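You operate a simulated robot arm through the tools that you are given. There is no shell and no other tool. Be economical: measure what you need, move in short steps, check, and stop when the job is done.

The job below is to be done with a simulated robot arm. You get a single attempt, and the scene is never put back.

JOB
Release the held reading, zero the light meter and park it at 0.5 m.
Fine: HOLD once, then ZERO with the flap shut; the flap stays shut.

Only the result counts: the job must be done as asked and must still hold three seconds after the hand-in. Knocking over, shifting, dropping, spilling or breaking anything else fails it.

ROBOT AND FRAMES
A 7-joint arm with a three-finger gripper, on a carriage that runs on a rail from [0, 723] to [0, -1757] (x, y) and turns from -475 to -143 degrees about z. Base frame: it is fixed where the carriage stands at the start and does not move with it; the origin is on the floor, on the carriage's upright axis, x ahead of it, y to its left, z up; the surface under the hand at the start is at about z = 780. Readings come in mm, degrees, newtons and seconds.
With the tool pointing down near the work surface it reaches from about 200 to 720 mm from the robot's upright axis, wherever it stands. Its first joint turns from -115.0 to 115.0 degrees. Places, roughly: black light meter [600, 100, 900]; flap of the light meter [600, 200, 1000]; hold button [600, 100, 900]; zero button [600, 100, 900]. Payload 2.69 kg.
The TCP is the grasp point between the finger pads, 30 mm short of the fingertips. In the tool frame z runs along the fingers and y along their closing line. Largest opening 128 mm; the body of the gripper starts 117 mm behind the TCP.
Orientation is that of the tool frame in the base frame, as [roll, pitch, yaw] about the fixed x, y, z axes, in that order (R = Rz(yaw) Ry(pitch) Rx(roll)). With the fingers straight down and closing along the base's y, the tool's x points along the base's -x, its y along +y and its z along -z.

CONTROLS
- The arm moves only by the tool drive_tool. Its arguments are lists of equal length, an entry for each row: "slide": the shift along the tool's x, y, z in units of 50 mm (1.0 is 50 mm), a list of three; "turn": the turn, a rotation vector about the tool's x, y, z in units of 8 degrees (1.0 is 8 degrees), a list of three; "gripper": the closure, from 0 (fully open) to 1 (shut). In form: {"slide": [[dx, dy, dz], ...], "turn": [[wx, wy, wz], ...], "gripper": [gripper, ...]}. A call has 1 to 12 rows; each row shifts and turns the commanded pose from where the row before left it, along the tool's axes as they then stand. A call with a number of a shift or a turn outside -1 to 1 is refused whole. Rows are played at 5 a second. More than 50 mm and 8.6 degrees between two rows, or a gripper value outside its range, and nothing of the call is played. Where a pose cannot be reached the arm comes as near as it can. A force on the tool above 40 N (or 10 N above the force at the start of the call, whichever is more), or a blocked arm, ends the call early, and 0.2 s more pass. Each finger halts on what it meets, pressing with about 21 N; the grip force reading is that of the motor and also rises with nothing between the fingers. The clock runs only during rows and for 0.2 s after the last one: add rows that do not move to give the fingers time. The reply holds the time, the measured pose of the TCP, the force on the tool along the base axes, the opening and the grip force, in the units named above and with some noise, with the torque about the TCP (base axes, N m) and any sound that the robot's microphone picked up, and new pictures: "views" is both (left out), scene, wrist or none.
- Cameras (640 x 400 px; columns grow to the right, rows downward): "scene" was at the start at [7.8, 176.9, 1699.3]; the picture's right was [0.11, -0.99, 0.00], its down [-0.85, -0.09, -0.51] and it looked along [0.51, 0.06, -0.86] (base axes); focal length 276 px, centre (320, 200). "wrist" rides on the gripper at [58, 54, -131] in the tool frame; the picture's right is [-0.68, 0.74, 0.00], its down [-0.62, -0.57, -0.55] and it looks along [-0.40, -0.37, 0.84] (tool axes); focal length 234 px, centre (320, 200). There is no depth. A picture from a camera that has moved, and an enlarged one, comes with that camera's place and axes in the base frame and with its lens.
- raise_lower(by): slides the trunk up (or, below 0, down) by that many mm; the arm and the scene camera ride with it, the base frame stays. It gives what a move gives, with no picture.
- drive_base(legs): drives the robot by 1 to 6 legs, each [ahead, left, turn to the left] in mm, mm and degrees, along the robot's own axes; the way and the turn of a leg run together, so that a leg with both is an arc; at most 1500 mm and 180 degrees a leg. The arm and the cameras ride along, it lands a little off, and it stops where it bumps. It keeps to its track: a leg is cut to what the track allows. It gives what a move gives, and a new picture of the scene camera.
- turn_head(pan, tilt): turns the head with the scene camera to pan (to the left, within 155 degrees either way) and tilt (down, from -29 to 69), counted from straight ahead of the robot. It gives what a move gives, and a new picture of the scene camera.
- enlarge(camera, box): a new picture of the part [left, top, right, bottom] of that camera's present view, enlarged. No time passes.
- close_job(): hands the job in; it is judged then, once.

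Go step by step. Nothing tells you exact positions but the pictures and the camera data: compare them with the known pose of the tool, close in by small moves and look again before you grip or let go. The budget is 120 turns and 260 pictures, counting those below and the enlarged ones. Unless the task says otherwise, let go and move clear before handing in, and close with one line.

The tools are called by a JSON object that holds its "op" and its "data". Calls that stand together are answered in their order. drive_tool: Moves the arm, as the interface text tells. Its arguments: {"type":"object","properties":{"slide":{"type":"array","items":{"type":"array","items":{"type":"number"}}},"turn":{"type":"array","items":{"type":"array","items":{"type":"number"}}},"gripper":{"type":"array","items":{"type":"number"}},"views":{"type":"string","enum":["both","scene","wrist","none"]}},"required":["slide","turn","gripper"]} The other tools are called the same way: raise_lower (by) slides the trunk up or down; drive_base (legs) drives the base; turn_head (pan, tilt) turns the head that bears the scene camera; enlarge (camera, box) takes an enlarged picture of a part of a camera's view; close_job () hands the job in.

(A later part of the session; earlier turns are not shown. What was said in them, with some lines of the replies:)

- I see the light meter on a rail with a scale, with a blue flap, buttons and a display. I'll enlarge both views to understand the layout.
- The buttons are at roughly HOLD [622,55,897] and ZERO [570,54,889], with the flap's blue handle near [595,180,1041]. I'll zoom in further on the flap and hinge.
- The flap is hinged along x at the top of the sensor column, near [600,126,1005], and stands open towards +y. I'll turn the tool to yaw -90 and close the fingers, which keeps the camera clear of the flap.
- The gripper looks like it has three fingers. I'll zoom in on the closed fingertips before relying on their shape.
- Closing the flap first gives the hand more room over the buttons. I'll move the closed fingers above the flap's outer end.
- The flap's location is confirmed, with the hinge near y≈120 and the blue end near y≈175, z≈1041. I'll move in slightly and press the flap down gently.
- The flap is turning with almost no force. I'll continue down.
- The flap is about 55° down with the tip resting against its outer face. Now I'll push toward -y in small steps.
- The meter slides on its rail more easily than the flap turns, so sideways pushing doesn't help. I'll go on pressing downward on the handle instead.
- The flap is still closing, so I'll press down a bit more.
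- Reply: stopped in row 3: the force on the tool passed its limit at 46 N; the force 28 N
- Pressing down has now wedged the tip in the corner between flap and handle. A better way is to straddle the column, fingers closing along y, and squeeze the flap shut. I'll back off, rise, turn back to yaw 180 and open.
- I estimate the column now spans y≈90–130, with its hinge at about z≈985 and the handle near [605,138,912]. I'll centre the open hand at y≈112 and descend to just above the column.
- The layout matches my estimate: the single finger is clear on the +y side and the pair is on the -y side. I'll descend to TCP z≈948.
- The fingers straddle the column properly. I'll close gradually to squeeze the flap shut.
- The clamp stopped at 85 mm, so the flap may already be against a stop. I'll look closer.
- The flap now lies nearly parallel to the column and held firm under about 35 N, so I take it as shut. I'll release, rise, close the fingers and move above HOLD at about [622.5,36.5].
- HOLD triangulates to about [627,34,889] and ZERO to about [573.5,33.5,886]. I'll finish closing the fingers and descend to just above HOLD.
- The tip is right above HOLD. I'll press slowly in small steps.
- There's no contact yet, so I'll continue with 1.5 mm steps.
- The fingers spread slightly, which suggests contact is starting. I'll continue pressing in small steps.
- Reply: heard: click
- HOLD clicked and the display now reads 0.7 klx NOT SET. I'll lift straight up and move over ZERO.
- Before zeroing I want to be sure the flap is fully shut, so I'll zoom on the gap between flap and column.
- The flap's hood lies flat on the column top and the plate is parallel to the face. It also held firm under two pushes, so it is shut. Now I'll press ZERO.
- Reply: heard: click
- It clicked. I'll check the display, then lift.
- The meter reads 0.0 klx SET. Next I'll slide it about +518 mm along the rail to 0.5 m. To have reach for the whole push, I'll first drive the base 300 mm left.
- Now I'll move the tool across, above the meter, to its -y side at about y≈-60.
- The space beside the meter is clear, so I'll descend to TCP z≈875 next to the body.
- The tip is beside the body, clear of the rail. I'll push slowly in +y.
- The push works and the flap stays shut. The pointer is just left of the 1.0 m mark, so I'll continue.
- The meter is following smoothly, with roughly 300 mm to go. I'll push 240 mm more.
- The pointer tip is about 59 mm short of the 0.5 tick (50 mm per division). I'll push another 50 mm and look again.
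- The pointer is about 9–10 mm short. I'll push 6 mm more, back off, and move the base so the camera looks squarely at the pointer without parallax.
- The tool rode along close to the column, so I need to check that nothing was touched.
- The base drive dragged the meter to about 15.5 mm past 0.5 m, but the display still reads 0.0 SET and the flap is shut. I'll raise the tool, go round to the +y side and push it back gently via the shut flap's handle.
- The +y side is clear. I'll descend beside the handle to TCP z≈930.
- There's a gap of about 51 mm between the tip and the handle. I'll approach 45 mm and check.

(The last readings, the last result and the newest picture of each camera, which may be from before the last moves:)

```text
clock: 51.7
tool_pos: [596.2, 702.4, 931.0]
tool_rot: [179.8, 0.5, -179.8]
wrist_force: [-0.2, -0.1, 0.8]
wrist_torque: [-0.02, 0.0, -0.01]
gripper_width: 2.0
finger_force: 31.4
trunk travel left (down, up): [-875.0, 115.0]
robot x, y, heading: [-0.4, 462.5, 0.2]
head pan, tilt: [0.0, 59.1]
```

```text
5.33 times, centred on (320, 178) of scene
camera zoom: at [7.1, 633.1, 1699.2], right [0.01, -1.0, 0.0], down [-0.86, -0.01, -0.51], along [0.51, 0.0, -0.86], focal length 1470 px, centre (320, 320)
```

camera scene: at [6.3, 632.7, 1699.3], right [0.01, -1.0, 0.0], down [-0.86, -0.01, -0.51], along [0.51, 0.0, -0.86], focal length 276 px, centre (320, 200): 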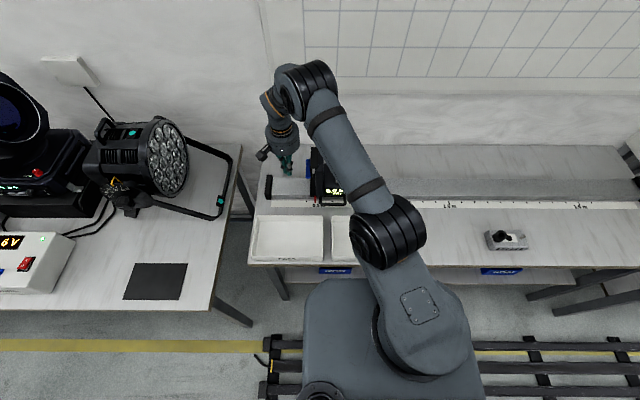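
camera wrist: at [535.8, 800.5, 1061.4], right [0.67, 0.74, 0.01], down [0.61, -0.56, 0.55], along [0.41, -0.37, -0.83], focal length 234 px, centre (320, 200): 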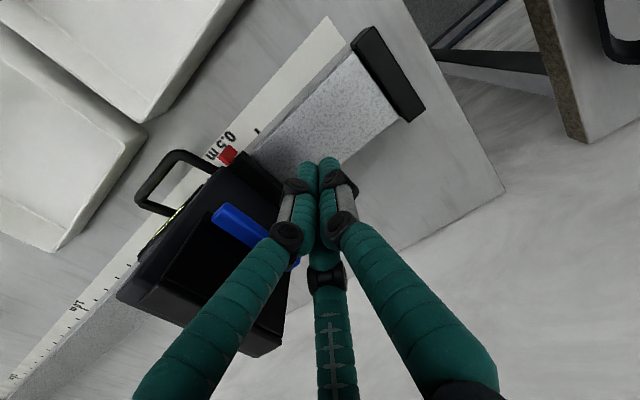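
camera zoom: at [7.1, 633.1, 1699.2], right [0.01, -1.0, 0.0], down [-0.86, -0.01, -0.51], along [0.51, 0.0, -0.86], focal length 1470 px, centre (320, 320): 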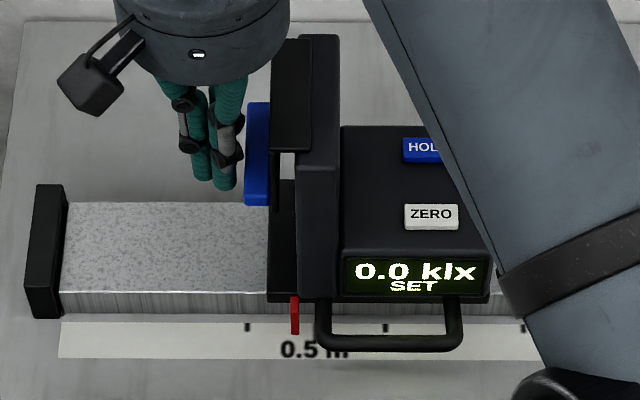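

The tip is about 4 mm from the handle. I'll push in -y slowly by 16 mm, leaving a few mm for fine adjustment.

{"op": "drive_tool", "data": {"slide": [[0, -0.06, 0], [0, -0.06, 0], [0, -0.06, 0], [0, -0.06, 0], [0, -0.06, 0], [0, -0.02, 0], [0, 0, 0]], "turn": [[0, 0, 0], [0, 0, 0], [0, 0, 0], [0, 0, 0], [0, 0, 0], [0, 0, 0], [0, 0, 0]], "gripper": [1, 1, 1, 1, 1, 1, 1], "views": "none"}}

{"op": "enlarge", "data": {"camera": "scene", "box": [280, 140, 360, 215]}}

{"op": "enlarge", "data": {"camera": "scene", "box": [295, 185, 345, 215]}}

```text
clock: 53.3
tool_pos: [595.2, 685.7, 929.9]
tool_rot: [179.9, 0.4, -179.8]
wrist_force: [0.6, 2.2, 0.6]
wrist_torque: [-0.02, -0.02, -0.01]
gripper_width: 2.2
finger_force: 31.6
trunk travel left (down, up): [-875.0, 115.0]
robot x, y, heading: [-3.5, 463.2, 0.5]
head pan, tilt: [0.0, 59.1]
```

```text
5.33 times, centred on (320, 178) of scene
camera zoom: at [7.0, 633.4, 1699.2], right [0.01, -1.0, 0.0], down [-0.86, -0.01, -0.51], along [0.51, 0.0, -0.86], focal length 1470 px, centre (320, 320)
```

zoom: 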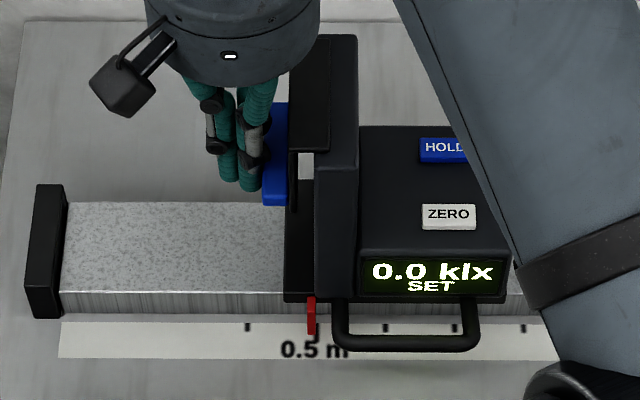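

```text
12.80 times, centred on (320, 200) of scene
camera zoom: at [7.0, 633.4, 1699.2], right [0.01, -1.0, 0.0], down [-0.86, -0.01, -0.51], along [0.51, 0.0, -0.86], focal length 3528 px, centre (320, 200)
```

zoom: 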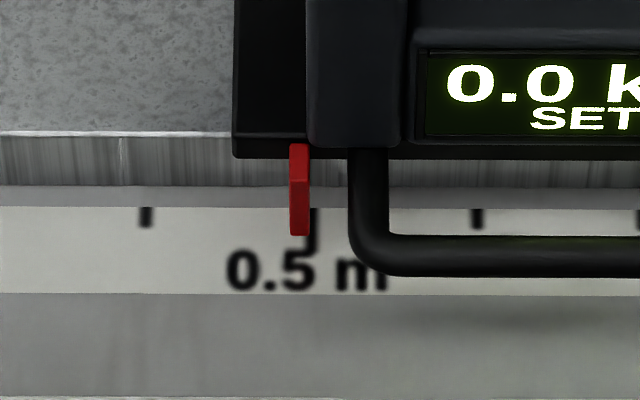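

The pointer centre is about 3.6 mm left of the 0.5 tick, so I'll push 3.5 mm further.

{"op": "drive_tool", "data": {"slide": [[0, -0.035, 0], [0, -0.035, 0], [0, 0, 0], [0, 0, 0]], "turn": [[0, 0, 0], [0, 0, 0], [0, 0, 0], [0, 0, 0]], "gripper": [1, 1, 1, 1], "views": "none"}}

{"op": "enlarge", "data": {"camera": "scene", "box": [295, 185, 345, 215]}}

```text
clock: 54.3
tool_pos: [594.9, 682.8, 929.8]
tool_rot: [179.8, 0.3, -179.7]
wrist_force: [-0.1, 2.3, 0.7]
wrist_torque: [0.0, 0.0, -0.03]
gripper_width: 2.3
finger_force: 31.6
trunk travel left (down, up): [-875.0, 115.0]
robot x, y, heading: [-0.2, 465.7, 0.7]
head pan, tilt: [0.0, 59.1]
```

```text
12.80 times, centred on (320, 200) of scene
camera zoom: at [7.1, 633.3, 1699.2], right [0.01, -1.0, 0.0], down [-0.86, -0.01, -0.51], along [0.51, 0.0, -0.86], focal length 3528 px, centre (320, 200)
```

zoom: 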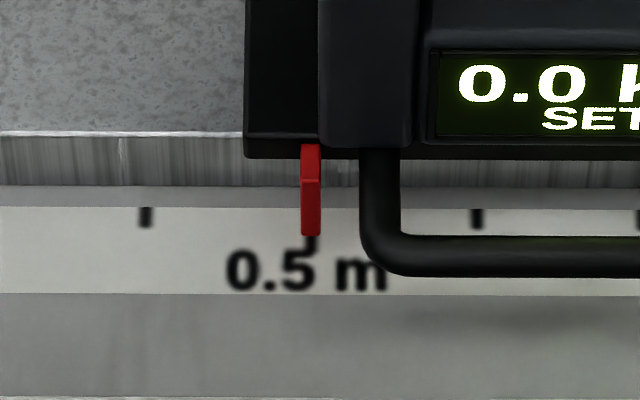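

The pointer now sits on the 0.5 tick, within about 0.3 mm. I'll back off in +y, rise, and verify.

{"op": "drive_tool", "data": {"slide": [[0, 0.2, 0], [0, 0.6, 0], [0, 0.4, 0], [0, 0, -0.8], [0, 0, -0.9], [0, 0, -0.9], [0, 0, 0], [0, 0, 0]], "turn": [[0, 0, 0], [0, 0, 0], [0, 0, 0], [0, 0, 0], [0, 0, 0], [0, 0, 0], [0, 0, 0], [0, 0, 0]], "gripper": [1, 1, 1, 1, 1, 1, 1, 1]}}

{"op": "enlarge", "data": {"camera": "scene", "box": [295, 185, 345, 215]}}

{"op": "enlarge", "data": {"camera": "scene", "box": [280, 140, 360, 215]}}

```text
clock: 56.1
tool_pos: [593.0, 744.7, 1061.5]
tool_rot: [179.9, 0.5, -179.7]
wrist_force: [-0.3, 0.2, 0.5]
wrist_torque: [0.02, -0.01, 0.01]
gripper_width: 2.1
finger_force: 31.9
trunk travel left (down, up): [-875.0, 115.0]
robot x, y, heading: [-1.1, 461.4, 0.4]
head pan, tilt: [0.0, 59.1]
camera scene: at [6.5, 632.8, 1699.3], right [0.01, -1.0, 0.0], down [-0.86, -0.01, -0.51], along [0.51, 0.0, -0.86], focal length 276 px, centre (320, 200)
camera wrist: at [535.4, 796.7, 1192.2], right [0.67, 0.74, 0.01], down [0.61, -0.56, 0.55], along [0.41, -0.37, -0.83], focal length 234 px, centre (320, 200)
```

scene: 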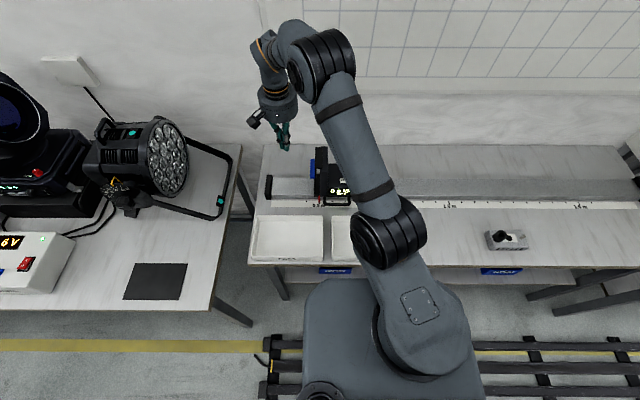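
wrist: 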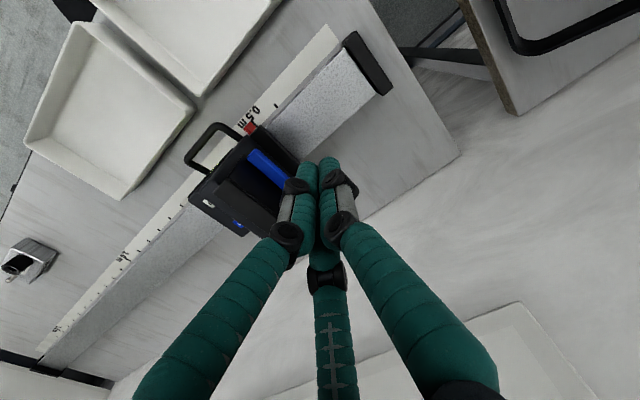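

```text
12.80 times, centred on (320, 200) of scene
camera zoom: at [6.5, 632.8, 1699.3], right [0.01, -1.0, 0.0], down [-0.86, -0.01, -0.51], along [0.51, 0.0, -0.86], focal length 3528 px, centre (320, 200)
```

zoom: 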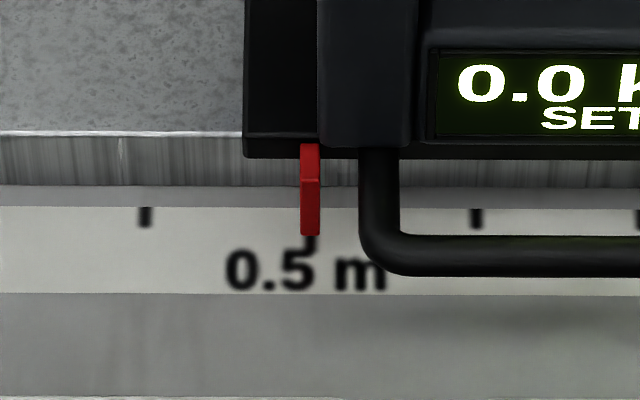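

```text
5.33 times, centred on (320, 178) of scene
camera zoom: at [6.5, 632.8, 1699.3], right [0.01, -1.0, 0.0], down [-0.86, -0.01, -0.51], along [0.51, 0.0, -0.86], focal length 1470 px, centre (320, 320)
```

zoom: 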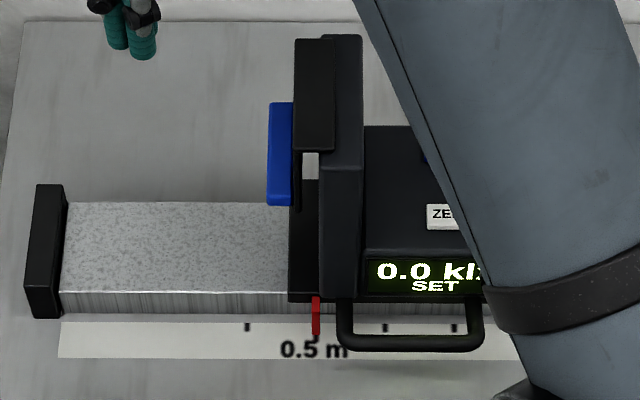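

The meter reads 0.0 klx SET with the flap shut, the pointer is on 0.5 m, and the arm is clear. I'm handing in.

{"op": "close_job", "data": {}}

```text
The job is handed in.
```

The held reading is released, the meter is zeroed (0.0 klx SET) with the flap shut, and it is parked on the 0.5 m mark to within about 0.5 mm by camera.
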